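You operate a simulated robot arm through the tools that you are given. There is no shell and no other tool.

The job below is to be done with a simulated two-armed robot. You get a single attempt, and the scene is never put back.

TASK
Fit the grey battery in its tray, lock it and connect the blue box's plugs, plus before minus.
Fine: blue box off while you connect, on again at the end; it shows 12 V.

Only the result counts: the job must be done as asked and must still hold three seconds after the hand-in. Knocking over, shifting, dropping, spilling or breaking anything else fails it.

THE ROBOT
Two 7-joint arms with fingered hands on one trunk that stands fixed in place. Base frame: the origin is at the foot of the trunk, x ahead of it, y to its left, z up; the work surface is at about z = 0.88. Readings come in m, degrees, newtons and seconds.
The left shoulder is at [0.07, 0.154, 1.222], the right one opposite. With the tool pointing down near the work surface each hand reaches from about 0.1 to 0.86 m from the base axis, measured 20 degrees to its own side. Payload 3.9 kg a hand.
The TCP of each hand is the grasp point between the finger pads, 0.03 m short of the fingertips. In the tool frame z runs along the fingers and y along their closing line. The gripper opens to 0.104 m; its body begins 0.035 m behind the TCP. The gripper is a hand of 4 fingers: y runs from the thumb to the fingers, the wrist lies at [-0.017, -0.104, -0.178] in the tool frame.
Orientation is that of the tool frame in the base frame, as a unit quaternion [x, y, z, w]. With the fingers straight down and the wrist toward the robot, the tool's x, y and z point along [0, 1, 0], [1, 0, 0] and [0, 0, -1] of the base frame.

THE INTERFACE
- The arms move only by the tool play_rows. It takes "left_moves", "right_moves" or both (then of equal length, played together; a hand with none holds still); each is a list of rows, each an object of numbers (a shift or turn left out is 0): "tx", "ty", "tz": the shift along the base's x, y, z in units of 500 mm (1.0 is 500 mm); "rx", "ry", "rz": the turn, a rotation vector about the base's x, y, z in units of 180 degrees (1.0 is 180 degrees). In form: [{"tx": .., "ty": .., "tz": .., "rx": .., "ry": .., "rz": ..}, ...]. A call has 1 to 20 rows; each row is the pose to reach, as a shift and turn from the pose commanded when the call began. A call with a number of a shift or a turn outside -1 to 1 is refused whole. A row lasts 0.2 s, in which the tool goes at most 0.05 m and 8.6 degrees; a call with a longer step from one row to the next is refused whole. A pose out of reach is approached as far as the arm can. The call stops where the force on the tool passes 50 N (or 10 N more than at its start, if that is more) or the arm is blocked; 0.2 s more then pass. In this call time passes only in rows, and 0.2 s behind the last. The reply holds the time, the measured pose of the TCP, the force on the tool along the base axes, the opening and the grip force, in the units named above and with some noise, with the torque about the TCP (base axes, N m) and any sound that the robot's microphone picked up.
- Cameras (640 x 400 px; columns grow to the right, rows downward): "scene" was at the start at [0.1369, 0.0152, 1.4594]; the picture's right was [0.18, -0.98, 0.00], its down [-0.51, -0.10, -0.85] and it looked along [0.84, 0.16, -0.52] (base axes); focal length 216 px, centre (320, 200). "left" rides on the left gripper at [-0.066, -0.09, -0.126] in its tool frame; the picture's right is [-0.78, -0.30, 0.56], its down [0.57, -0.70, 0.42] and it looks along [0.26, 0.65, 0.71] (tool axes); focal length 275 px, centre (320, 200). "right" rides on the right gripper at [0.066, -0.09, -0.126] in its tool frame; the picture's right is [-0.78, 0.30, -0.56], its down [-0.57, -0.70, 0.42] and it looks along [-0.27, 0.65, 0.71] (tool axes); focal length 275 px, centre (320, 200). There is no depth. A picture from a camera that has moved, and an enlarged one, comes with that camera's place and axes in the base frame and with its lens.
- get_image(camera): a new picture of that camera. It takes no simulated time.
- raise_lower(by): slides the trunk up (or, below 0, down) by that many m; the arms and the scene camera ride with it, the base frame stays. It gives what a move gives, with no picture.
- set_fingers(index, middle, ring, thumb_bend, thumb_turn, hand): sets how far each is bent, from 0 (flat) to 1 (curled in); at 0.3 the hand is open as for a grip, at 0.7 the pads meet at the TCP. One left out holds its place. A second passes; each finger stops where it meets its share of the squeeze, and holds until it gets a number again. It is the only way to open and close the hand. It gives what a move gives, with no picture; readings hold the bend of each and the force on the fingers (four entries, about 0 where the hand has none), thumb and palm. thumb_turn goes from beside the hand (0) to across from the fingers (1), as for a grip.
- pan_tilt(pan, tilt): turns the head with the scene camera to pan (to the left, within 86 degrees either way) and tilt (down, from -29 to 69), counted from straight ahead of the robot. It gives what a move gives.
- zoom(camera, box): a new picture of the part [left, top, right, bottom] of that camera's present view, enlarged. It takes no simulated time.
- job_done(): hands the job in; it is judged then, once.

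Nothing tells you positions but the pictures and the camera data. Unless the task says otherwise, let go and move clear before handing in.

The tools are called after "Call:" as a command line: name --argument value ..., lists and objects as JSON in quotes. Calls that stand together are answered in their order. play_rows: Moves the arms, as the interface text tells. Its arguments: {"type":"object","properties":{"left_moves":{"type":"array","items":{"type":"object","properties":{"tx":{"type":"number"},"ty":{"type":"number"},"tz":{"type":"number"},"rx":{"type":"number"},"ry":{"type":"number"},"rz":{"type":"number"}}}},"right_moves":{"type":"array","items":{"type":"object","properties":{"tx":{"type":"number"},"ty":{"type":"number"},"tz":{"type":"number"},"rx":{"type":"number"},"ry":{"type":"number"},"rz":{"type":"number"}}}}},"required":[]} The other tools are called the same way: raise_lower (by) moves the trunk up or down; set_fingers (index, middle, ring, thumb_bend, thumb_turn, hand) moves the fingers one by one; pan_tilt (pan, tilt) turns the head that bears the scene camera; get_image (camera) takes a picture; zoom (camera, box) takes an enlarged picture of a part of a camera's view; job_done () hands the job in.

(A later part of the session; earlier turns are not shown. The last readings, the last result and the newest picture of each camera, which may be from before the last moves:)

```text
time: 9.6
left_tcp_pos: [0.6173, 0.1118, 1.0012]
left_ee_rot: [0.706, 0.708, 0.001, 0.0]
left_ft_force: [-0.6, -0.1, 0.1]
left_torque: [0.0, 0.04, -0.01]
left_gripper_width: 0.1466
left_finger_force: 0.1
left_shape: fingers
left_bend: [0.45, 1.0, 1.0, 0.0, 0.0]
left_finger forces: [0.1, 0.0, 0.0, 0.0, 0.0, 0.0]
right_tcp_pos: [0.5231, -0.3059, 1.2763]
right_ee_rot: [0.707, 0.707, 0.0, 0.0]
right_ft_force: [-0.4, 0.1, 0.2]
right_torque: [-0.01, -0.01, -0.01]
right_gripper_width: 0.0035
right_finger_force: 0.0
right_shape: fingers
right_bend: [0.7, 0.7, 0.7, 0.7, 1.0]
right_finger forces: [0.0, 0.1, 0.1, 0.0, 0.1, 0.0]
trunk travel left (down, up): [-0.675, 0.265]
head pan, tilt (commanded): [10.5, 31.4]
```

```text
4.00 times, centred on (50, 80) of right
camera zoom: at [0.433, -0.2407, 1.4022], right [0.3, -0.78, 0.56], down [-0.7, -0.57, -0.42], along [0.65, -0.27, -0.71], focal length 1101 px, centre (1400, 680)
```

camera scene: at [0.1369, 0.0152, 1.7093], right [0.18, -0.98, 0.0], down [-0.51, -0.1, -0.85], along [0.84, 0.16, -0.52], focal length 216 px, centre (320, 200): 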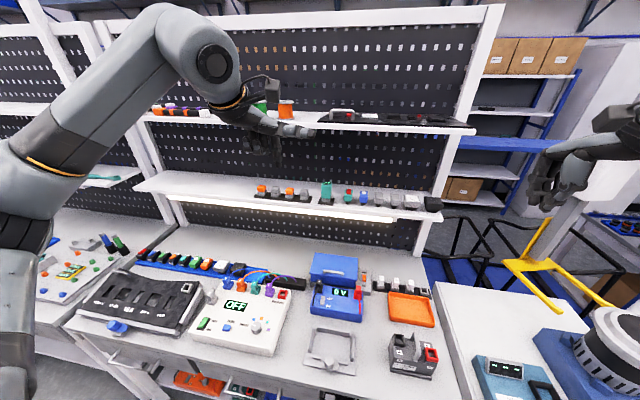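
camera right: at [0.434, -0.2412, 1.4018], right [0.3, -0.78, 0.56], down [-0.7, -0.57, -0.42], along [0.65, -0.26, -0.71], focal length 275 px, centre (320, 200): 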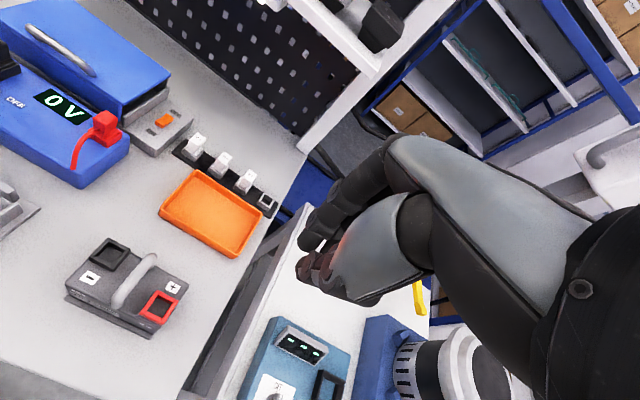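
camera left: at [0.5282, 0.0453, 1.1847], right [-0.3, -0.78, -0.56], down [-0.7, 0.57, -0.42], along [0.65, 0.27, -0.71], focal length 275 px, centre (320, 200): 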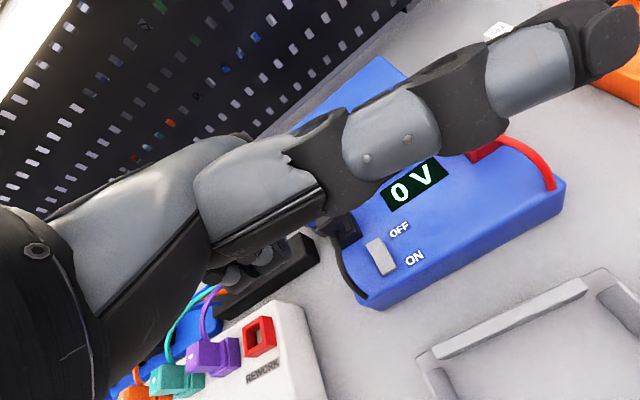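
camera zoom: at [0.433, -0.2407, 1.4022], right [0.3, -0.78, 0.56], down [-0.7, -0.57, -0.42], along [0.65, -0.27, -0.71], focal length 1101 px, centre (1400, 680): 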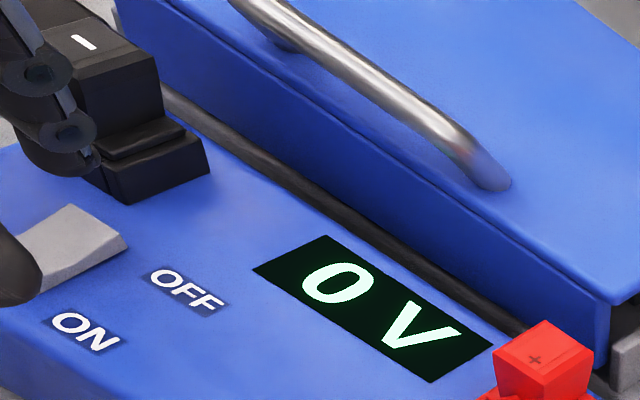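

The scene view alone leaves the tip's depth uncertain. I'll check it from the right hand camera too.

Call:
zoom --camera "right" --box '[0, 30, 48, 60]'

Call:
zoom --camera "scene" --box '[312, 222, 342, 242]'

Call:
get_image --camera "left"

```text
13.33 times, centred on (24, 45) of right
camera zoom: at [0.433, -0.2407, 1.4022], right [0.3, -0.78, 0.56], down [-0.7, -0.57, -0.42], along [0.65, -0.27, -0.71], focal length 3670 px, centre (4267, 2267)
```

zoom: 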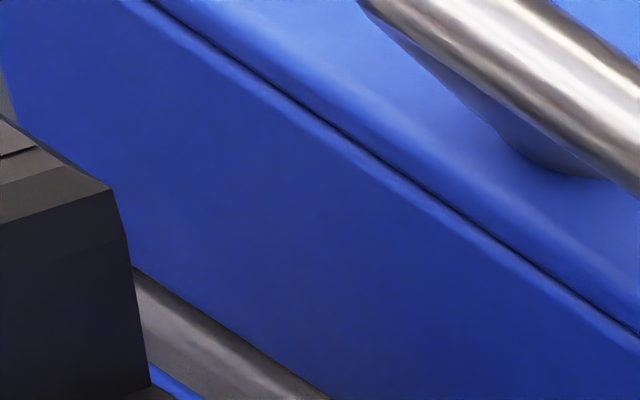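

```text
16.00 times, centred on (327, 232) of scene
camera zoom: at [0.1368, 0.0153, 1.4594], right [0.18, -0.98, 0.0], down [-0.51, -0.1, -0.85], along [0.84, 0.16, -0.52], focal length 3462 px, centre (208, -312)
```

zoom: 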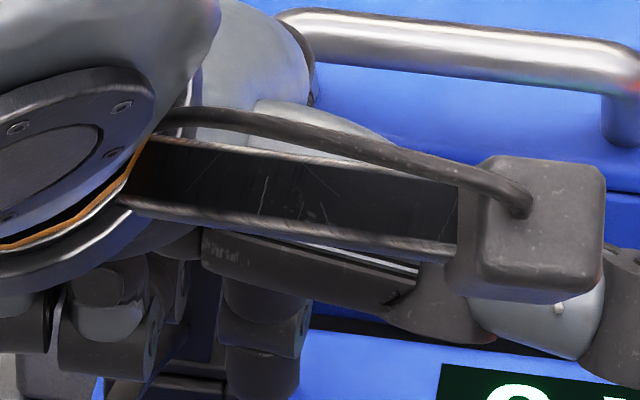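

```text
taken
camera left: at [0.528, 0.0458, 1.1276], right [-0.3, -0.78, -0.56], down [-0.7, 0.57, -0.42], along [0.65, 0.27, -0.71], focal length 275 px, centre (320, 200)
```

left: 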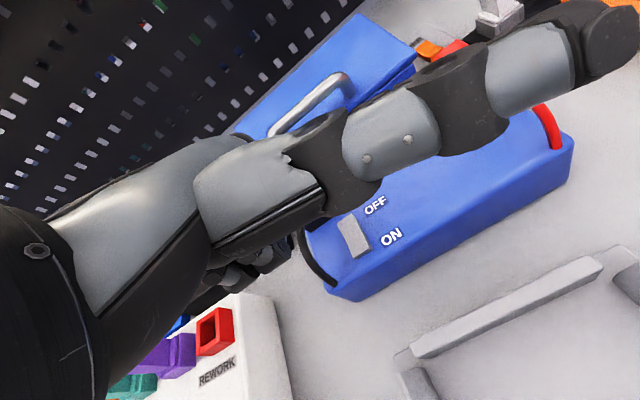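

I can't tell the fingers apart in that view. I'll zoom in on the left edge of the right camera's picture.

Call:
zoom --camera "right" --box '[0, 30, 80, 80]'

Call:
zoom --camera "right" --box '[0, 60, 80, 110]'

Call:
zoom --camera "scene" --box '[300, 195, 400, 275]'

```text
8.00 times, centred on (40, 55) of right
camera zoom: at [0.433, -0.2407, 1.4022], right [0.3, -0.78, 0.56], down [-0.7, -0.57, -0.42], along [0.65, -0.27, -0.71], focal length 2202 px, centre (2560, 1360)
```

zoom: 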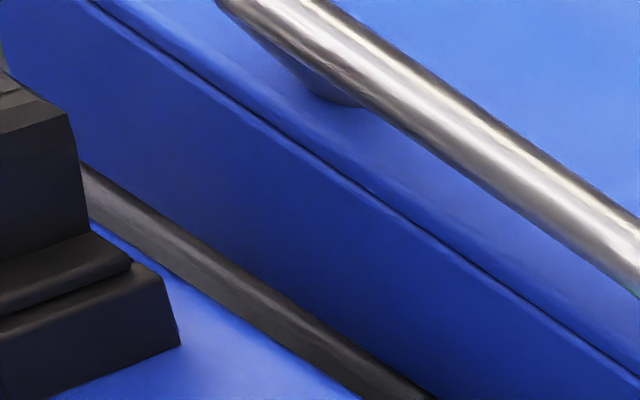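

```text
8.00 times, centred on (40, 85) of right
camera zoom: at [0.433, -0.2407, 1.4022], right [0.3, -0.78, 0.56], down [-0.7, -0.57, -0.42], along [0.65, -0.27, -0.71], focal length 2202 px, centre (2560, 1120)
```

zoom: 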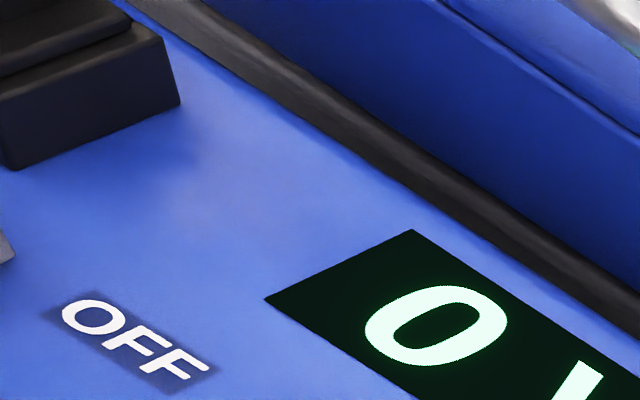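

```text
5.00 times, centred on (350, 235) of scene
camera zoom: at [0.1368, 0.0153, 1.4594], right [0.18, -0.98, 0.0], down [-0.51, -0.1, -0.85], along [0.84, 0.16, -0.52], focal length 1082 px, centre (170, 25)
```

zoom: 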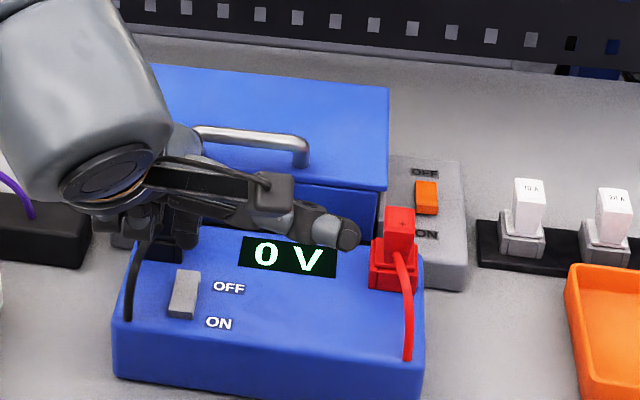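

Zooming near the picture edge shows a bit beyond it, so I'll use that to view the finger from the right camera.

Call:
zoom --camera "right" --box '[0, 20, 4, 120]'

```text
4.00 times, centred on (2, 70) of right
camera zoom: at [0.433, -0.2407, 1.4022], right [0.3, -0.78, 0.56], down [-0.7, -0.57, -0.42], along [0.65, -0.27, -0.71], focal length 1101 px, centre (1592, 720)
```

zoom: 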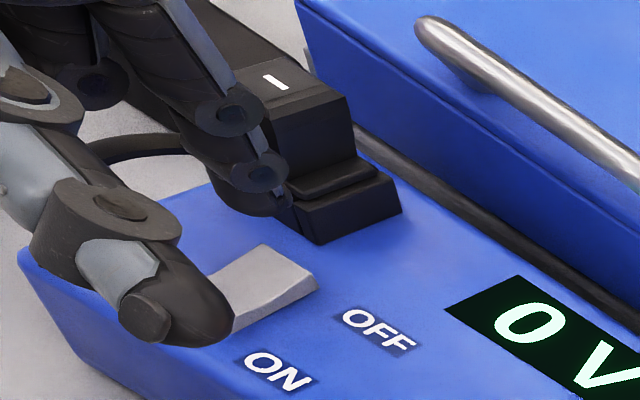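

From both cameras the index tip sits at about (0.649, 0.099, 0.973), with the OFF end's surface at z≈0.947. I'll press down gently in small steps.

Call:
play_rows --left_moves '[{"tz": -0.02}, {"tz": -0.036}, {"tz": -0.046}, {"tz": -0.052}, {"tz": -0.058}, {"tz": -0.064}]'

Call:
zoom --camera "scene" --box '[300, 205, 380, 285]'

Call:
zoom --camera "right" --box '[0, 20, 4, 120]'

```text
time: 11.0
left_tcp_pos: [0.6157, 0.1117, 0.973]
left_ee_rot: [0.706, 0.708, 0.001, 0.002]
left_ft_force: [0.5, 0.6, 10.9]
left_torque: [-0.07, -0.43, 0.03]
left_gripper_width: 0.147
left_finger_force: 6.3
left_shape: fingers
left_bend: [0.44, 1.0, 1.0, 0.0, 0.0]
left_finger forces: [10.6, 0.0, 0.0, 0.0, 0.0, 0.0]
right_tcp_pos: [0.5223, -0.3063, 1.2771]
right_ee_rot: [0.707, 0.707, 0.001, 0.0]
right_ft_force: [-0.4, 0.2, 1.0]
right_torque: [-0.03, -0.03, 0.04]
right_gripper_width: 0.0035
right_finger_force: 0.0
right_shape: fingers
right_bend: [0.7, 0.7, 0.7, 0.7, 1.0]
right_finger forces: [0.0, 0.0, 0.1, 0.0, 0.0, 0.1]
trunk travel left (down, up): [-0.675, 0.265]
head pan, tilt (commanded): [10.5, 31.4]
```

```text
5.00 times, centred on (340, 245) of scene
camera zoom: at [0.1344, 0.015, 1.4598], right [0.18, -0.98, 0.0], down [-0.51, -0.1, -0.85], along [0.84, 0.16, -0.52], focal length 1082 px, centre (220, -25)
```

zoom: 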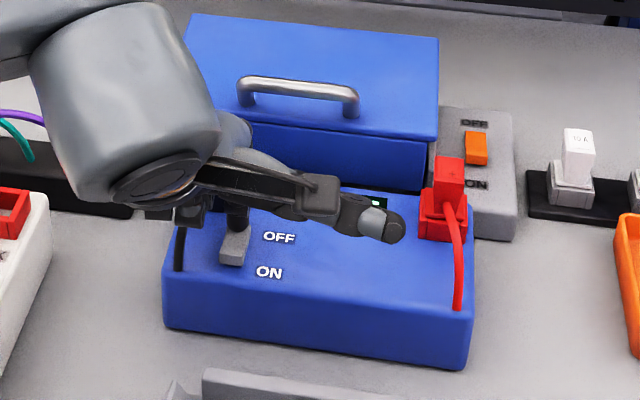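

```text
4.00 times, centred on (2, 70) of right
camera zoom: at [0.4307, -0.2409, 1.4031], right [0.3, -0.78, 0.56], down [-0.7, -0.57, -0.43], along [0.65, -0.26, -0.71], focal length 1101 px, centre (1592, 720)
```

zoom: 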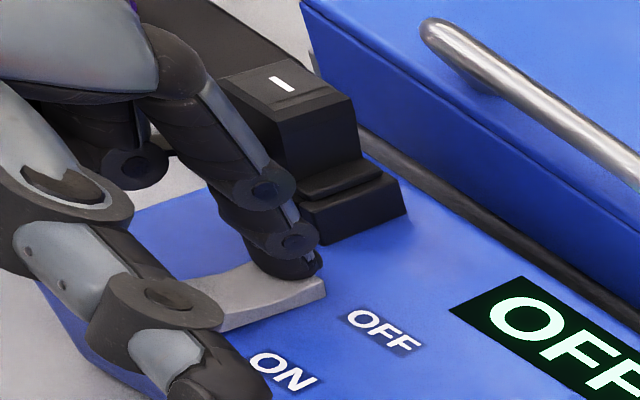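

The display now reads OFF and the rocker has flipped. I'll lift the left hand clear and park it to the left.

Call:
play_rows --left_moves '[{"tz": 0.03}, {"tz": 0.1}, {"tz": 0.2}, {"tz": 0.3}, {"tz": 0.4}, {"tx": -0.06, "ty": 0.06, "tz": 0.45}, {"tx": -0.12, "ty": 0.13, "tz": 0.48}, {"tx": -0.18, "ty": 0.2, "tz": 0.5}, {"tx": -0.24, "ty": 0.27, "tz": 0.52}]'

Call:
set_fingers --hand "left" --index 0.3 --middle 0.3 --ring 0.3 --thumb_bend 0.3 --thumb_turn 1.0

Call:
set_fingers --hand "right" --index 0.5 --middle 0.5 --ring 0.5 --thumb_bend 0.5 --thumb_turn 1.0

Call:
get_image --camera "scene"

Call:
get_image --camera "right"

```text
time: 13.0
left_tcp_pos: [0.4942, 0.2475, 1.2311]
left_ee_rot: [0.708, 0.707, 0.0, 0.001]
left_ft_force: [-0.4, -0.3, 0.3]
left_torque: [0.01, 0.0, 0.01]
left_gripper_width: 0.1465
left_finger_force: 0.1
left_shape: fingers
left_bend: [0.45, 1.0, 1.0, 0.0, 0.0]
left_finger forces: [0.0, 0.0, 0.1, 0.1, 0.0, 0.0]
right_tcp_pos: [0.5205, -0.305, 1.2783]
right_ee_rot: [0.707, 0.707, 0.001, 0.002]
right_ft_force: [-0.4, 0.7, -0.4]
right_torque: [-0.01, -0.03, -0.01]
right_gripper_width: 0.004
right_finger_force: 0.1
right_shape: fingers
right_bend: [0.7, 0.7, 0.7, 0.7, 1.0]
right_finger forces: [0.1, 0.0, 0.1, 0.0, 0.1, 0.0]
trunk travel left (down, up): [-0.675, 0.265]
head pan, tilt (commanded): [10.5, 31.4]
```

```text
time: 14.0
left_tcp_pos: [0.4984, 0.2458, 1.23]
left_ee_rot: [0.707, 0.707, 0.0, 0.0]
left_ft_force: [-0.4, 0.3, 0.1]
left_torque: [-0.03, -0.02, -0.01]
left_gripper_width: 0.1047
left_finger_force: 0.1
left_shape: fingers
left_bend: [0.3, 0.3, 0.3, 0.3, 0.97]
left_finger forces: [0.0, 0.1, 0.0, 0.0, 0.0, 0.0]
right_tcp_pos: [0.5231, -0.3073, 1.2762]
right_ee_rot: [0.708, 0.706, 0.0, -0.001]
right_ft_force: [0.3, 0.2, 0.6]
right_torque: [-0.02, -0.01, 0.0]
right_gripper_width: 0.0037
right_finger_force: 0.2
right_shape: fingers
right_bend: [0.7, 0.7, 0.7, 0.7, 1.0]
right_finger forces: [0.0, 0.0, 0.0, 0.0, 0.0, 0.0]
trunk travel left (down, up): [-0.675, 0.265]
head pan, tilt (commanded): [10.5, 31.4]
```

```text
time: 15.0
left_tcp_pos: [0.4972, 0.2461, 1.2302]
left_ee_rot: [0.707, 0.707, 0.0, 0.0]
left_ft_force: [0.1, -0.2, 0.1]
left_torque: [-0.03, 0.01, 0.02]
left_gripper_width: 0.1046
left_finger_force: 0.1
left_shape: fingers
left_bend: [0.3, 0.3, 0.3, 0.3, 0.97]
left_finger forces: [0.0, 0.0, 0.0, 0.1, 0.0, 0.1]
right_tcp_pos: [0.523, -0.3073, 1.2761]
right_ee_rot: [0.707, 0.707, 0.0, 0.0]
right_ft_force: [-0.5, -0.3, 0.0]
right_torque: [-0.01, 0.01, -0.02]
right_gripper_width: 0.0533
right_finger_force: 0.1
right_shape: fingers
right_bend: [0.5, 0.5, 0.5, 0.5, 1.0]
right_finger forces: [0.1, 0.0, 0.1, 0.0, 0.0, 0.0]
trunk travel left (down, up): [-0.675, 0.265]
head pan, tilt (commanded): [10.5, 31.4]
```

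```text
taken
camera scene: at [0.137, 0.0151, 1.4594], right [0.18, -0.98, 0.0], down [-0.51, -0.1, -0.85], along [0.84, 0.16, -0.52], focal length 216 px, centre (320, 200)
```

scene: 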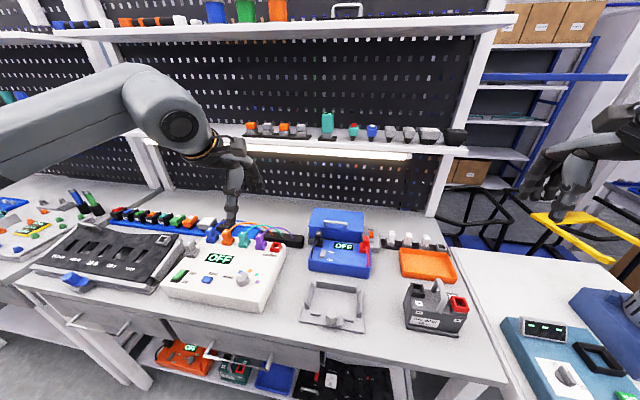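

```text
taken
camera right: at [0.4331, -0.2408, 1.4021], right [0.3, -0.78, 0.56], down [-0.7, -0.57, -0.42], along [0.65, -0.26, -0.71], focal length 275 px, centre (320, 200)
```

right: 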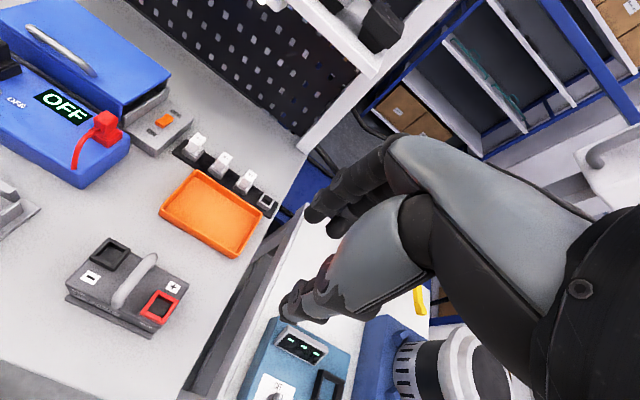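

The right hand is half open, at about 5 cm. I'll yaw it 90° (wrist to the right, closing line across the handle) and bring it above the battery handle.

Call:
play_rows --right_moves '[{"tx": 0, "ty": 0.016, "tz": -0.026, "rz": 0.0417}, {"tx": -0.001, "ty": 0.032, "tz": -0.052, "rz": 0.0833}, {"tx": -0.002, "ty": 0.048, "tz": -0.078, "rz": 0.125}, {"tx": -0.003, "ty": 0.064, "tz": -0.104, "rz": 0.1667}, {"tx": -0.004, "ty": 0.08, "tz": -0.13, "rz": 0.2083}, {"tx": -0.005, "ty": 0.096, "tz": -0.156, "rz": 0.25}, {"tx": -0.006, "ty": 0.112, "tz": -0.182, "rz": 0.2917}, {"tx": -0.007, "ty": 0.128, "tz": -0.208, "rz": 0.3333}, {"tx": -0.008, "ty": 0.144, "tz": -0.234, "rz": 0.375}, {"tx": -0.009, "ty": 0.16, "tz": -0.26, "rz": 0.4167}, {"tx": -0.01, "ty": 0.176, "tz": -0.286, "rz": 0.4583}, {"tx": -0.01, "ty": 0.191, "tz": -0.312, "rz": 0.5}]'

Call:
get_image --camera "right"

Call:
zoom --camera "scene" --box '[380, 210, 500, 340]'

```text
time: 17.6
left_tcp_pos: [0.499, 0.2459, 1.2295]
left_ee_rot: [0.706, 0.708, -0.001, -0.001]
left_ft_force: [-0.3, -0.4, -0.5]
left_torque: [0.03, 0.05, -0.03]
left_gripper_width: 0.1047
left_finger_force: 0.1
left_shape: fingers
left_bend: [0.3, 0.3, 0.3, 0.3, 0.97]
left_finger forces: [0.1, 0.0, 0.0, 0.1, 0.0, 0.1]
right_tcp_pos: [0.5197, -0.2116, 1.1198]
right_ee_rot: [-0.002, 1.0, 0.0, 0.0]
right_ft_force: [0.0, -0.3, 0.9]
right_torque: [0.02, 0.02, -0.03]
right_gripper_width: 0.0531
right_finger_force: 0.0
right_shape: fingers
right_bend: [0.5, 0.5, 0.5, 0.5, 1.0]
right_finger forces: [0.0, 0.0, 0.0, 0.1, 0.0, 0.1]
trunk travel left (down, up): [-0.675, 0.265]
head pan, tilt (commanded): [10.5, 31.4]
```

```text
taken
camera right: at [0.4531, -0.3009, 1.2454], right [0.78, 0.3, 0.56], down [0.57, -0.7, -0.42], along [0.26, 0.65, -0.71], focal length 275 px, centre (320, 200)
```

right: 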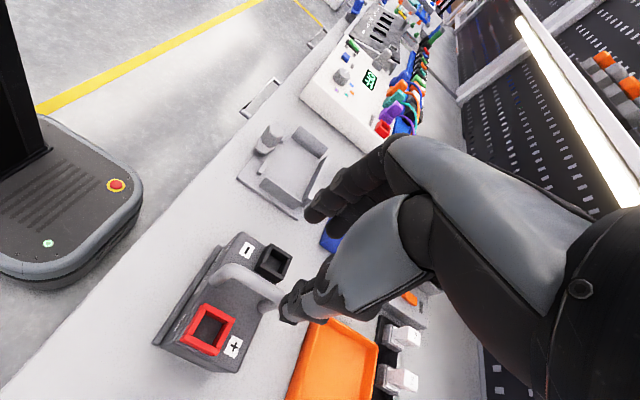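

```text
3.08 times, centred on (440, 275) of scene
camera zoom: at [0.138, 0.0158, 1.4593], right [0.18, -0.98, 0.0], down [-0.51, -0.1, -0.85], along [0.84, 0.16, -0.52], focal length 666 px, centre (-49, -31)
```

zoom: 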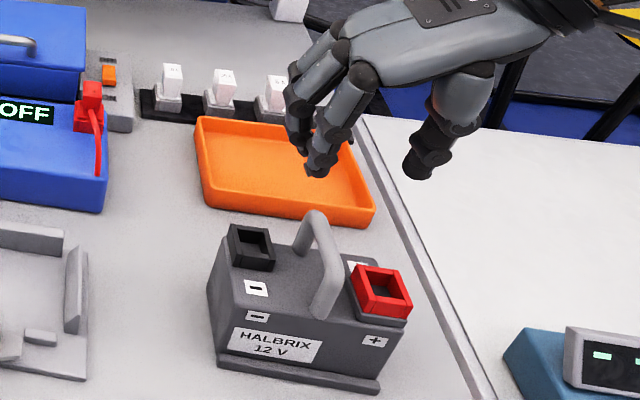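

The view is good: fingers to the left of the handle, thumb to the right. I'll narrow the opening a little and come down to just above the handle.

Call:
set_fingers --hand "right" --index 0.55 --middle 0.55 --ring 0.55 --thumb_bend 0.55 --thumb_turn 1.0

Call:
play_rows --right_moves '[{"tx": 0.004, "tz": -0.06}, {"tx": 0.008, "tz": -0.12}, {"tx": 0.008, "tz": -0.15}]'

Call:
zoom --camera "scene" --box '[390, 230, 480, 320]'

Call:
get_image --camera "right"

```text
time: 18.6
left_tcp_pos: [0.4981, 0.2463, 1.2307]
left_ee_rot: [0.708, 0.707, 0.0, 0.0]
left_ft_force: [-0.9, 0.7, -0.5]
left_torque: [0.0, -0.03, 0.01]
left_gripper_width: 0.1046
left_finger_force: 0.2
left_shape: fingers
left_bend: [0.3, 0.3, 0.3, 0.3, 0.97]
left_finger forces: [0.0, 0.0, 0.0, 0.0, 0.1, 0.0]
right_tcp_pos: [0.5182, -0.2115, 1.12]
right_ee_rot: [0.0, 1.0, 0.0, 0.0]
right_ft_force: [0.6, 0.5, -0.1]
right_torque: [0.0, 0.05, 0.03]
right_gripper_width: 0.0413
right_finger_force: 0.1
right_shape: fingers
right_bend: [0.55, 0.55, 0.55, 0.55, 1.0]
right_finger forces: [0.0, 0.0, 0.0, 0.1, 0.0, 0.0]
trunk travel left (down, up): [-0.675, 0.265]
head pan, tilt (commanded): [10.5, 31.4]
```

```text
time: 19.4
left_tcp_pos: [0.4982, 0.245, 1.2306]
left_ee_rot: [0.707, 0.707, 0.0, 0.0]
left_ft_force: [0.1, -0.4, -0.8]
left_torque: [0.01, 0.03, -0.03]
left_gripper_width: 0.1049
left_finger_force: 0.1
left_shape: fingers
left_bend: [0.3, 0.3, 0.3, 0.3, 0.97]
left_finger forces: [0.0, 0.1, 0.0, 0.0, 0.0, 0.0]
right_tcp_pos: [0.5225, -0.2112, 1.0456]
right_ee_rot: [0.0, 1.0, 0.0, 0.0]
right_ft_force: [0.8, -0.2, -0.2]
right_torque: [0.01, 0.01, 0.02]
right_gripper_width: 0.0413
right_finger_force: 0.0
right_shape: fingers
right_bend: [0.55, 0.55, 0.55, 0.55, 1.0]
right_finger forces: [0.0, 0.0, 0.1, 0.1, 0.0, 0.0]
trunk travel left (down, up): [-0.675, 0.265]
head pan, tilt (commanded): [10.5, 31.4]
```

```text
4.44 times, centred on (435, 275) of scene
camera zoom: at [0.1368, 0.0154, 1.4594], right [0.18, -0.98, 0.0], down [-0.51, -0.1, -0.85], along [0.84, 0.16, -0.52], focal length 962 px, centre (-191, -133)
```

zoom: 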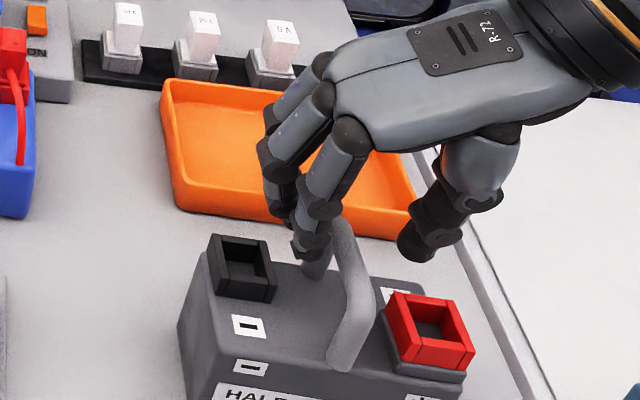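

```text
taken
camera right: at [0.4554, -0.3009, 1.1711], right [0.78, 0.3, 0.56], down [0.57, -0.7, -0.42], along [0.27, 0.65, -0.71], focal length 275 px, centre (320, 200)
```

right: 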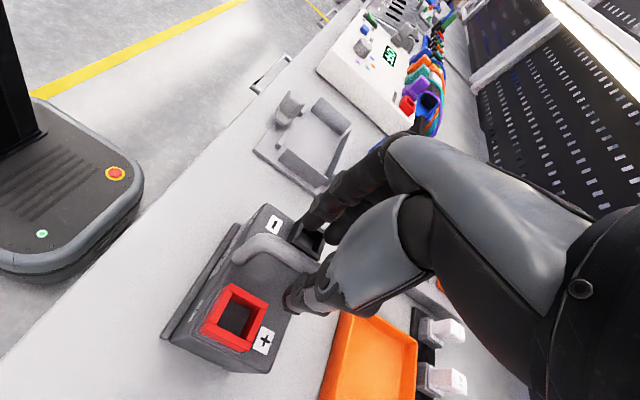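

The hand is centred on the handle, with the thumb at x≈0.5145 near the red socket's edge. I'll narrow the opening, shift slightly forward to clear the socket, and descend to grip height.

Call:
set_fingers --hand "right" --index 0.59 --middle 0.59 --ring 0.59 --thumb_bend 0.59

Call:
play_rows --right_moves '[{"tx": 0.008, "tz": 0}, {"tx": 0.016, "tz": -0.02}, {"tx": 0.016, "tz": -0.04}, {"tx": 0.016, "tz": -0.05}]'

Call:
zoom --camera "scene" --box '[400, 240, 480, 310]'

Call:
zoom --camera "right" --box '[180, 180, 380, 380]'

```text
time: 20.4
left_tcp_pos: [0.4983, 0.2457, 1.2301]
left_ee_rot: [0.707, 0.708, 0.0, 0.0]
left_ft_force: [-0.1, 0.2, -0.4]
left_torque: [0.01, 0.04, -0.01]
left_gripper_width: 0.1046
left_finger_force: 0.1
left_shape: fingers
left_bend: [0.3, 0.3, 0.3, 0.3, 0.97]
left_finger forces: [0.0, 0.0, 0.0, 0.1, 0.1, 0.1]
right_tcp_pos: [0.5212, -0.2105, 1.045]
right_ee_rot: [0.0, 1.0, 0.001, 0.0]
right_ft_force: [0.2, 0.4, 0.5]
right_torque: [-0.02, 0.0, -0.04]
right_gripper_width: 0.0311
right_finger_force: 0.0
right_shape: fingers
right_bend: [0.59, 0.59, 0.59, 0.59, 1.0]
right_finger forces: [0.0, 0.0, 0.1, 0.0, 0.0, 0.1]
trunk travel left (down, up): [-0.675, 0.265]
head pan, tilt (commanded): [10.5, 31.4]
```

```text
time: 21.4
left_tcp_pos: [0.497, 0.2458, 1.2306]
left_ee_rot: [0.706, 0.708, 0.0, 0.0]
left_ft_force: [-0.2, -0.2, -0.5]
left_torque: [0.03, -0.02, -0.01]
left_gripper_width: 0.1051
left_finger_force: 0.0
left_shape: fingers
left_bend: [0.3, 0.3, 0.3, 0.3, 0.97]
left_finger forces: [0.0, 0.1, 0.1, 0.0, 0.0, 0.0]
right_tcp_pos: [0.5272, -0.2118, 1.0216]
right_ee_rot: [-0.001, 1.0, 0.0, 0.0]
right_ft_force: [-0.3, -0.1, -0.1]
right_torque: [-0.01, 0.0, 0.02]
right_gripper_width: 0.0311
right_finger_force: 0.0
right_shape: fingers
right_bend: [0.59, 0.59, 0.59, 0.59, 1.0]
right_finger forces: [0.0, 0.0, 0.0, 0.0, 0.1, 0.0]
trunk travel left (down, up): [-0.675, 0.265]
head pan, tilt (commanded): [10.5, 31.4]
```

```text
5.71 times, centred on (440, 275) of scene
camera zoom: at [0.1367, 0.0152, 1.4594], right [0.18, -0.98, 0.0], down [-0.51, -0.1, -0.85], along [0.84, 0.16, -0.52], focal length 1237 px, centre (-366, -229)
```

zoom: 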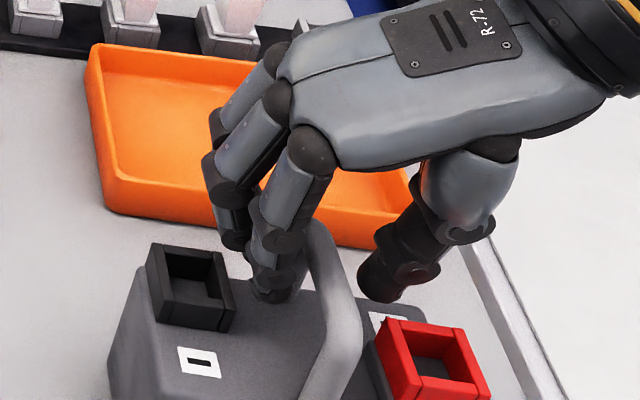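

```text
2.00 times, centred on (280, 280) of right
camera zoom: at [0.4612, -0.3017, 1.147], right [0.78, 0.3, 0.56], down [0.57, -0.7, -0.42], along [0.27, 0.65, -0.71], focal length 551 px, centre (400, 40)
```

zoom: 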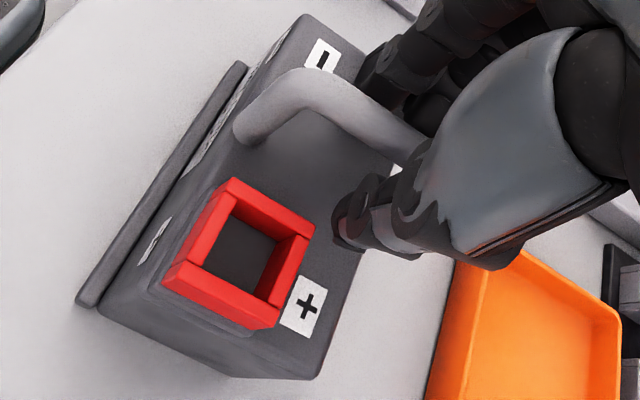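

The thumb clears the red socket. I'll go down another centimetre and close on the handle.

Call:
play_rows --right_moves '[{"tz": -0.01}, {"tz": -0.02}]'

Call:
set_fingers --hand "right" --index 0.85 --middle 0.85 --ring 0.85 --thumb_bend 0.85

Call:
zoom --camera "scene" --box '[400, 240, 480, 310]'

Call:
zoom --camera "right" --box '[180, 180, 380, 380]'

```text
time: 22.0
left_tcp_pos: [0.4972, 0.245, 1.2309]
left_ee_rot: [0.707, 0.708, 0.0, 0.0]
left_ft_force: [-0.3, 0.1, 0.5]
left_torque: [0.0, 0.0, -0.01]
left_gripper_width: 0.1049
left_finger_force: 0.1
left_shape: fingers
left_bend: [0.3, 0.3, 0.3, 0.3, 0.97]
left_finger forces: [0.0, 0.1, 0.0, 0.0, 0.0, 0.1]
right_tcp_pos: [0.5244, -0.2124, 1.014]
right_ee_rot: [0.0, 1.0, 0.0, 0.002]
right_ft_force: [1.3, -0.9, 3.4]
right_torque: [0.0, -0.04, 0.01]
right_gripper_width: 0.0306
right_finger_force: 0.9
right_shape: fingers
right_bend: [0.59, 0.59, 0.59, 0.59, 1.0]
right_finger forces: [0.0, 0.0, 0.1, 0.0, 2.2, 0.1]
right hand out of reach, approached as far as the arm can: row 1, 2
trunk travel left (down, up): [-0.675, 0.265]
head pan, tilt (commanded): [10.5, 31.4]
```

```text
time: 23.0
left_tcp_pos: [0.4986, 0.2439, 1.2297]
left_ee_rot: [0.707, 0.707, 0.0, -0.001]
left_ft_force: [-0.1, 0.2, 0.2]
left_torque: [-0.01, 0.0, 0.0]
left_gripper_width: 0.1049
left_finger_force: 0.1
left_shape: fingers
left_bend: [0.3, 0.3, 0.3, 0.3, 0.97]
left_finger forces: [0.0, 0.0, 0.1, 0.0, 0.0, 0.1]
right_tcp_pos: [0.526, -0.2142, 1.011]
right_ee_rot: [0.001, 1.0, -0.001, 0.0]
right_ft_force: [-0.4, 0.6, -14.8]
right_torque: [0.07, 0.05, 0.04]
right_gripper_width: 0.0001
right_finger_force: 14.4
right_shape: fingers
right_bend: [0.76, 0.75, 0.76, 0.75, 1.0]
right_finger forces: [5.1, 9.9, 8.9, 0.0, 3.9, 0.1]
trunk travel left (down, up): [-0.675, 0.265]
head pan, tilt (commanded): [10.5, 31.4]
```

```text
5.71 times, centred on (440, 275) of scene
camera zoom: at [0.1392, 0.014, 1.4591], right [0.18, -0.98, 0.0], down [-0.51, -0.09, -0.85], along [0.84, 0.16, -0.52], focal length 1237 px, centre (-366, -229)
```

zoom: 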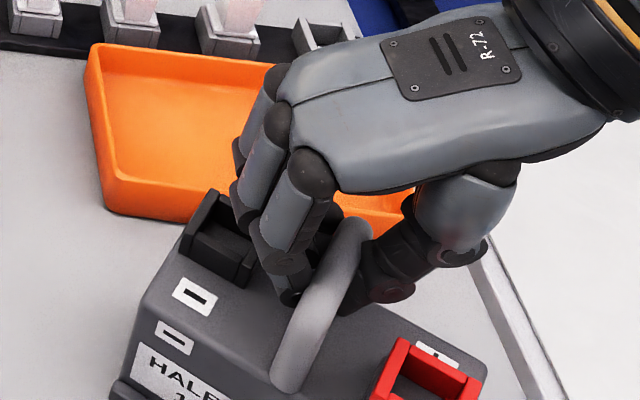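

```text
2.00 times, centred on (280, 280) of right
camera zoom: at [0.4591, -0.3038, 1.1374], right [0.78, 0.29, 0.56], down [0.57, -0.7, -0.42], along [0.27, 0.65, -0.71], focal length 551 px, centre (400, 40)
```

zoom: 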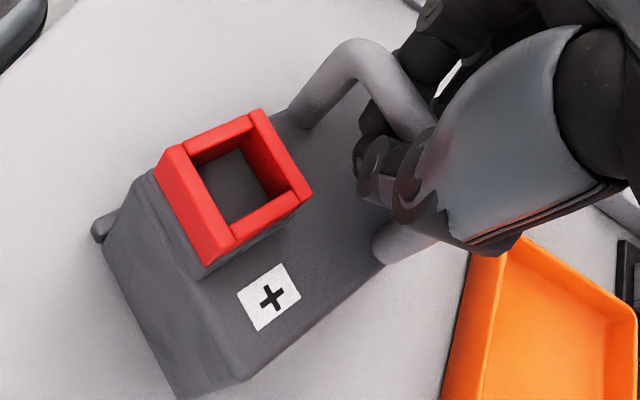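

The grip caught the handle off-balance (three fingers against an offset thumb) and yawed the battery clockwise, and the arm is also near its reach limit. I'll open, back up, and look before regrasping with index, middle and thumb only.

Call:
set_fingers --hand "right" --index 0.57 --middle 0.57 --ring 0.57 --thumb_bend 0.57

Call:
zoom --camera "scene" --box '[390, 240, 480, 330]'

Call:
zoom --camera "right" --box '[180, 180, 380, 380]'

```text
time: 24.0
left_tcp_pos: [0.4976, 0.2454, 1.2303]
left_ee_rot: [0.707, 0.708, 0.0, 0.0]
left_ft_force: [-0.1, -0.4, 0.2]
left_torque: [-0.03, 0.01, -0.01]
left_gripper_width: 0.105
left_finger_force: 0.2
left_shape: fingers
left_bend: [0.3, 0.3, 0.3, 0.3, 0.97]
left_finger forces: [0.1, 0.0, 0.0, 0.1, 0.0, 0.0]
right_tcp_pos: [0.5238, -0.2125, 1.012]
right_ee_rot: [0.001, 1.0, 0.0, 0.002]
right_ft_force: [-0.2, -0.2, 0.1]
right_torque: [-0.01, 0.0, 0.0]
right_gripper_width: 0.0377
right_finger_force: 0.1
right_shape: fingers
right_bend: [0.56, 0.56, 0.56, 0.56, 1.0]
right_finger forces: [0.0, 0.1, 0.0, 0.0, 0.0, 0.1]
trunk travel left (down, up): [-0.675, 0.265]
head pan, tilt (commanded): [10.5, 31.4]
```

```text
4.44 times, centred on (435, 285) of scene
camera zoom: at [0.1366, 0.0154, 1.4594], right [0.18, -0.98, 0.0], down [-0.51, -0.1, -0.85], along [0.84, 0.16, -0.52], focal length 962 px, centre (-191, -178)
```

zoom: 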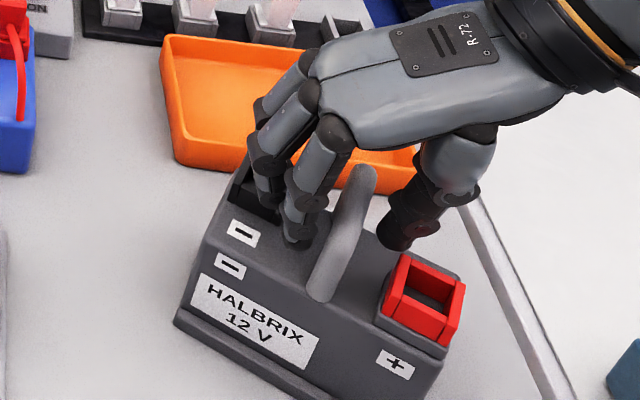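

```text
2.00 times, centred on (280, 280) of right
camera zoom: at [0.4574, -0.3025, 1.1391], right [0.77, 0.3, 0.56], down [0.57, -0.7, -0.42], along [0.27, 0.65, -0.71], focal length 551 px, centre (400, 40)
```

zoom: 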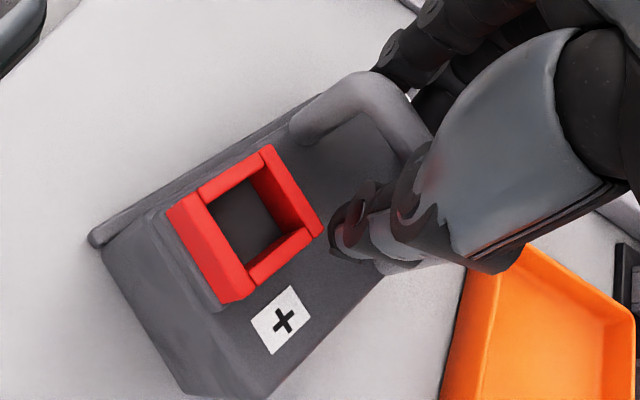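

The battery sits level on the table, turned about 20° clockwise. I'll lift the hand straight up.

Call:
play_rows --right_moves '[{"tz": 0.03}, {"tz": 0.08}, {"tz": 0.16}, {"tz": 0.25}, {"tz": 0.34}, {"tz": 0.42}]'

Call:
zoom --camera "scene" --box '[395, 265, 475, 345]'

Call:
get_image --camera "scene"

```text
time: 25.4
left_tcp_pos: [0.4972, 0.2465, 1.23]
left_ee_rot: [0.707, 0.708, 0.0, 0.001]
left_ft_force: [-0.9, 0.6, 0.3]
left_torque: [0.03, 0.01, 0.0]
left_gripper_width: 0.1045
left_finger_force: 0.1
left_shape: fingers
left_bend: [0.3, 0.3, 0.3, 0.3, 0.97]
left_finger forces: [0.0, 0.0, 0.0, 0.1, 0.0, 0.1]
right_tcp_pos: [0.5232, -0.2114, 1.2245]
right_ee_rot: [0.0, 1.0, 0.001, 0.0]
right_ft_force: [0.5, -0.7, -0.3]
right_torque: [0.01, -0.03, 0.0]
right_gripper_width: 0.0378
right_finger_force: 0.0
right_shape: fingers
right_bend: [0.56, 0.56, 0.56, 0.56, 1.0]
right_finger forces: [0.0, 0.0, 0.1, 0.1, 0.1, 0.1]
trunk travel left (down, up): [-0.675, 0.265]
head pan, tilt (commanded): [10.5, 31.4]
```

```text
5.00 times, centred on (435, 305) of scene
camera zoom: at [0.1363, 0.0158, 1.4594], right [0.18, -0.98, 0.0], down [-0.51, -0.1, -0.85], along [0.84, 0.16, -0.52], focal length 1082 px, centre (-255, -325)
```

zoom: 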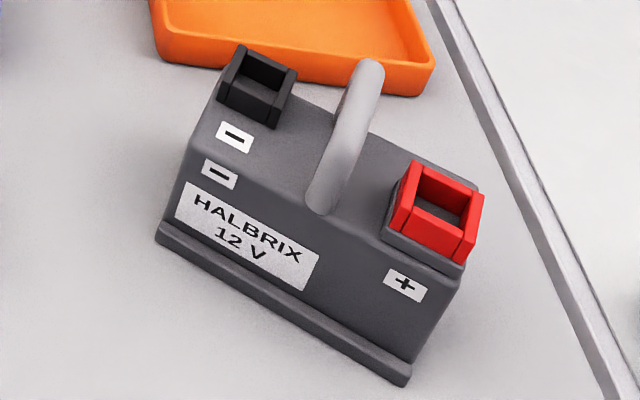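

```text
taken
camera scene: at [0.1363, 0.0158, 1.4594], right [0.18, -0.98, 0.0], down [-0.51, -0.1, -0.85], along [0.84, 0.16, -0.52], focal length 216 px, centre (320, 200)
```

scene: 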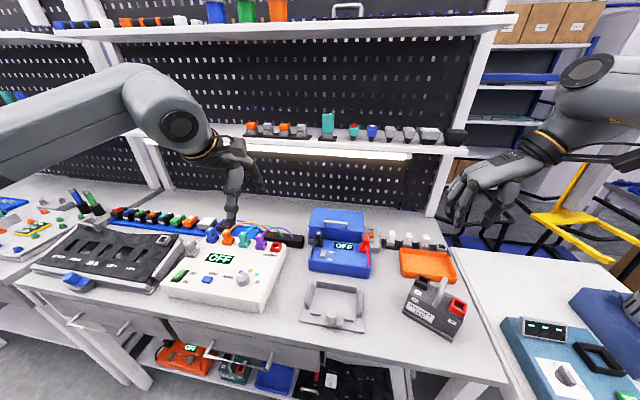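

Both sockets put the battery's centre at about (0.528,-0.216), yawed -28°. I'll raise both hands and lower the trunk so the arms work in a more comfortable range near the table.

Call:
play_rows --left_moves '[{"tz": 0.08}, {"tz": 0.16}, {"tz": 0.24}]' --right_moves '[{"tz": 0.06}, {"tz": 0.12}, {"tz": 0.18}]'

Call:
pan_tilt --pan -60 --tilt 30

Call:
get_image --camera "scene"

Call:
pan_tilt --pan 65 --tilt 30

Call:
get_image --camera "scene"

```text
time: 26.2
left_tcp_pos: [0.4958, 0.2456, 1.3501]
left_ee_rot: [0.708, 0.707, 0.0, 0.0]
left_ft_force: [0.2, -0.2, 0.6]
left_torque: [-0.01, -0.02, -0.02]
left_gripper_width: 0.1047
left_finger_force: 0.1
left_shape: fingers
left_bend: [0.3, 0.3, 0.3, 0.3, 0.97]
left_finger forces: [0.0, 0.0, 0.1, 0.1, 0.0, 0.0]
right_tcp_pos: [0.5235, -0.213, 1.3134]
right_ee_rot: [0.0, 1.0, 0.0, 0.001]
right_ft_force: [0.2, 0.5, 0.2]
right_torque: [0.0, 0.0, 0.02]
right_gripper_width: 0.0375
right_finger_force: 0.1
right_shape: fingers
right_bend: [0.56, 0.56, 0.56, 0.56, 1.0]
right_finger forces: [0.0, 0.0, 0.0, 0.1, 0.0, 0.0]
trunk travel left (down, up): [-0.675, 0.265]
head pan, tilt (commanded): [10.5, 31.4]
```

```text
time: 27.6
left_tcp_pos: [0.497, 0.2454, 1.3491]
left_ee_rot: [0.706, 0.708, 0.0, 0.001]
left_ft_force: [0.3, -0.8, -0.1]
left_torque: [0.02, 0.0, -0.04]
left_gripper_width: 0.1046
left_finger_force: 0.1
left_shape: fingers
left_bend: [0.3, 0.3, 0.3, 0.3, 0.97]
left_finger forces: [0.0, 0.0, 0.0, 0.1, 0.0, 0.1]
right_tcp_pos: [0.5234, -0.2126, 1.3132]
right_ee_rot: [0.001, 1.0, 0.0, 0.001]
right_ft_force: [0.0, -0.9, 0.3]
right_torque: [0.01, 0.03, 0.02]
right_gripper_width: 0.0377
right_finger_force: 0.1
right_shape: fingers
right_bend: [0.56, 0.56, 0.56, 0.56, 1.0]
right_finger forces: [0.0, 0.0, 0.1, 0.0, 0.1, 0.0]
trunk travel left (down, up): [-0.675, 0.265]
head pan, tilt (commanded): [-60.0, 30.0]
```

```text
taken
camera scene: at [0.0939, -0.0794, 1.4616], right [-0.87, -0.5, 0.0], down [-0.25, 0.43, -0.87], along [0.43, -0.75, -0.5], focal length 216 px, centre (320, 200)
```

scene: 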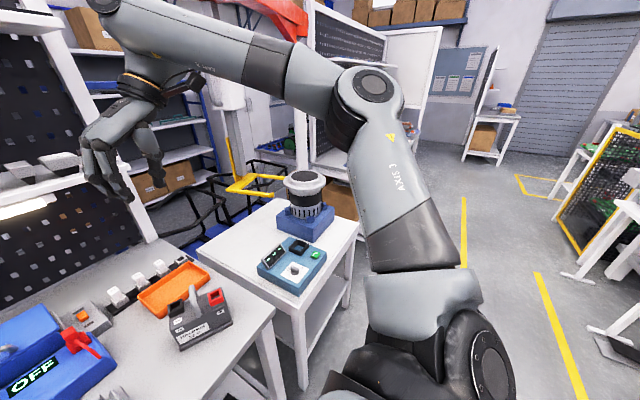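

```text
time: 29.6
left_tcp_pos: [0.4964, 0.2447, 1.3476]
left_ee_rot: [0.706, 0.708, 0.0, 0.0]
left_ft_force: [0.6, 0.1, 0.2]
left_torque: [0.02, -0.03, 0.0]
left_gripper_width: 0.1049
left_finger_force: 0.1
left_shape: fingers
left_bend: [0.3, 0.3, 0.3, 0.3, 0.97]
left_finger forces: [0.0, 0.0, 0.0, 0.1, 0.1, 0.1]
right_tcp_pos: [0.5237, -0.2122, 1.3138]
right_ee_rot: [-0.001, 1.0, -0.001, 0.0]
right_ft_force: [-0.7, 0.3, 0.0]
right_torque: [-0.02, 0.0, 0.03]
right_gripper_width: 0.0376
right_finger_force: 0.1
right_shape: fingers
right_bend: [0.56, 0.56, 0.56, 0.56, 1.0]
right_finger forces: [0.1, 0.0, 0.0, 0.0, 0.0, 0.0]
trunk travel left (down, up): [-0.675, 0.265]
head pan, tilt (commanded): [65.0, 30.0]
```

```text
taken
camera scene: at [0.0868, 0.0808, 1.4616], right [0.91, -0.42, 0.0], down [-0.21, -0.45, -0.87], along [0.37, 0.78, -0.5], focal length 216 px, centre (320, 200)
```

scene: 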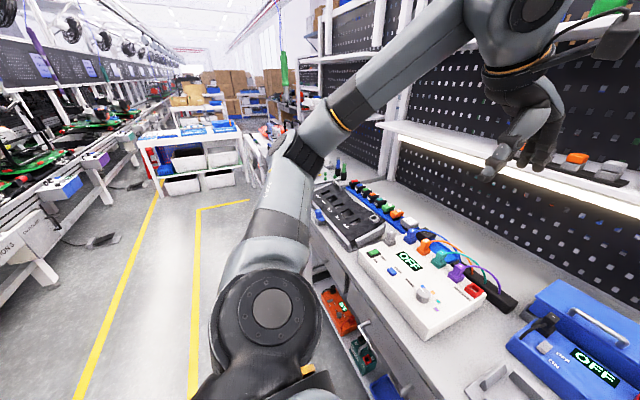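

Both elbows are clear out at shoulder height with nothing beneath them. I'll lower the trunk by 0.15 m and tilt the head down at the work area.

Call:
raise_lower --by -0.15

Call:
pan_tilt --pan -5 --tilt 40

Call:
get_image --camera "scene"

Call:
get_image --camera "right"

```text
time: 31.4
left_tcp_pos: [0.4956, 0.245, 1.1998]
left_ee_rot: [0.707, 0.707, -0.001, 0.0]
left_ft_force: [0.0, -0.6, -1.0]
left_torque: [-0.03, -0.01, 0.0]
left_gripper_width: 0.1049
left_finger_force: 0.1
left_shape: fingers
left_bend: [0.3, 0.3, 0.3, 0.3, 0.97]
left_finger forces: [0.0, 0.1, 0.0, 0.0, 0.0, 0.0]
right_tcp_pos: [0.5244, -0.2127, 1.1634]
right_ee_rot: [0.001, 1.0, 0.0, 0.0]
right_ft_force: [-0.2, -0.6, -1.5]
right_torque: [0.03, 0.02, -0.05]
right_gripper_width: 0.0376
right_finger_force: 0.1
right_shape: fingers
right_bend: [0.56, 0.56, 0.56, 0.56, 1.0]
right_finger forces: [0.0, 0.0, 0.0, 0.0, 0.0, 0.0]
trunk travel left (down, up): [-0.525, 0.415]
head pan, tilt (commanded): [65.0, 30.0]
```

```text
time: 32.8
left_tcp_pos: [0.4967, 0.2451, 1.1984]
left_ee_rot: [0.706, 0.708, -0.001, 0.001]
left_ft_force: [-0.1, 0.1, 0.5]
left_torque: [0.02, -0.01, -0.01]
left_gripper_width: 0.1048
left_finger_force: 0.1
left_shape: fingers
left_bend: [0.3, 0.3, 0.3, 0.3, 0.97]
left_finger forces: [0.1, 0.1, 0.0, 0.0, 0.0, 0.1]
right_tcp_pos: [0.5243, -0.2121, 1.1645]
right_ee_rot: [0.0, 1.0, 0.0, 0.0]
right_ft_force: [-0.5, 0.2, 0.0]
right_torque: [0.0, 0.02, 0.03]
right_gripper_width: 0.0377
right_finger_force: 0.0
right_shape: fingers
right_bend: [0.56, 0.56, 0.56, 0.56, 1.0]
right_finger forces: [0.0, 0.0, 0.1, 0.0, 0.0, 0.0]
trunk travel left (down, up): [-0.525, 0.415]
head pan, tilt (commanded): [-5.0, 40.0]
```

```text
taken
camera scene: at [0.1332, -0.0085, 1.2962], right [-0.09, -1.0, 0.0], down [-0.64, 0.06, -0.77], along [0.76, -0.07, -0.64], focal length 216 px, centre (320, 200)
```

scene: 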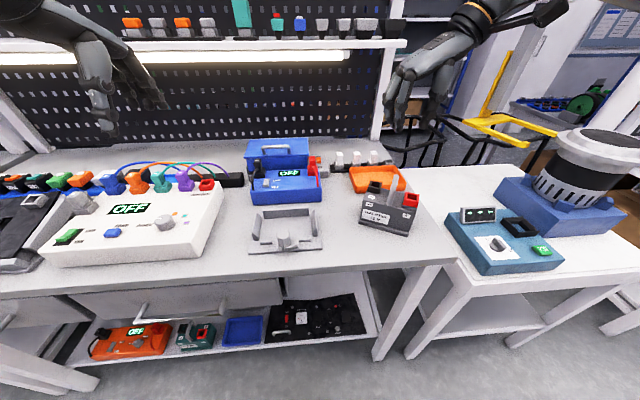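

```text
taken
camera right: at [0.4579, -0.3026, 1.2896], right [0.78, 0.3, 0.56], down [0.57, -0.7, -0.42], along [0.26, 0.65, -0.71], focal length 275 px, centre (320, 200)
```

right: 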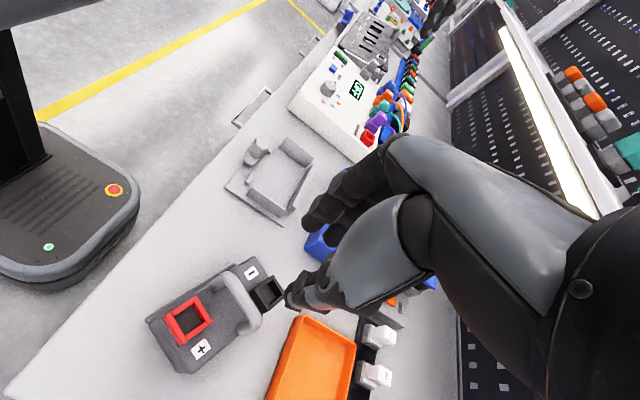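

I'll measure the battery's pose again from this new head position.

Call:
zoom --camera "scene" --box '[355, 175, 425, 240]'

Call:
zoom --camera "scene" --box '[245, 200, 325, 255]'

```text
6.15 times, centred on (390, 208) of scene
camera zoom: at [0.1332, -0.0085, 1.2962], right [-0.09, -1.0, 0.0], down [-0.64, 0.06, -0.77], along [0.76, -0.07, -0.64], focal length 1332 px, centre (-111, 154)
```

zoom: 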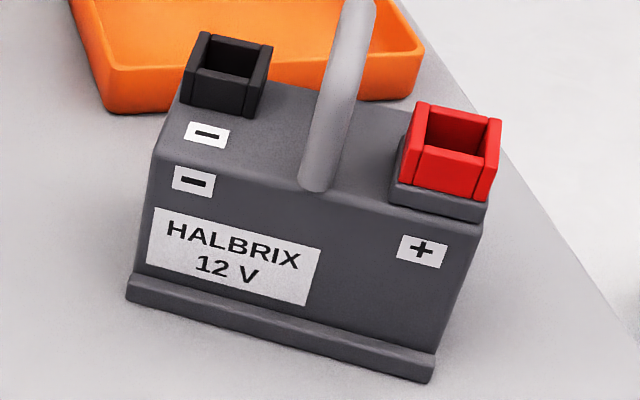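

```text
7.27 times, centred on (285, 228) of scene
camera zoom: at [0.1332, -0.0085, 1.2962], right [-0.09, -1.0, 0.0], down [-0.64, 0.06, -0.77], along [0.76, -0.07, -0.64], focal length 1574 px, centre (574, 0)
```

zoom: 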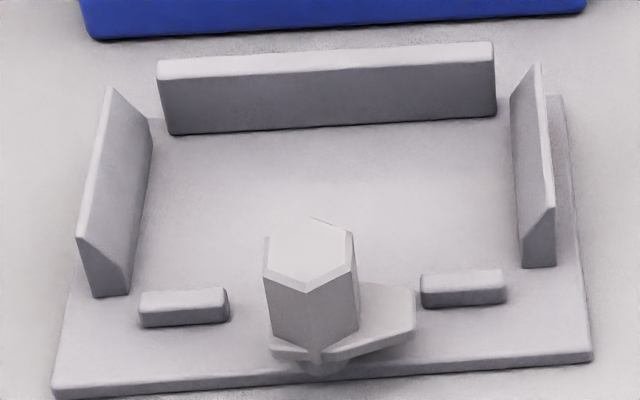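

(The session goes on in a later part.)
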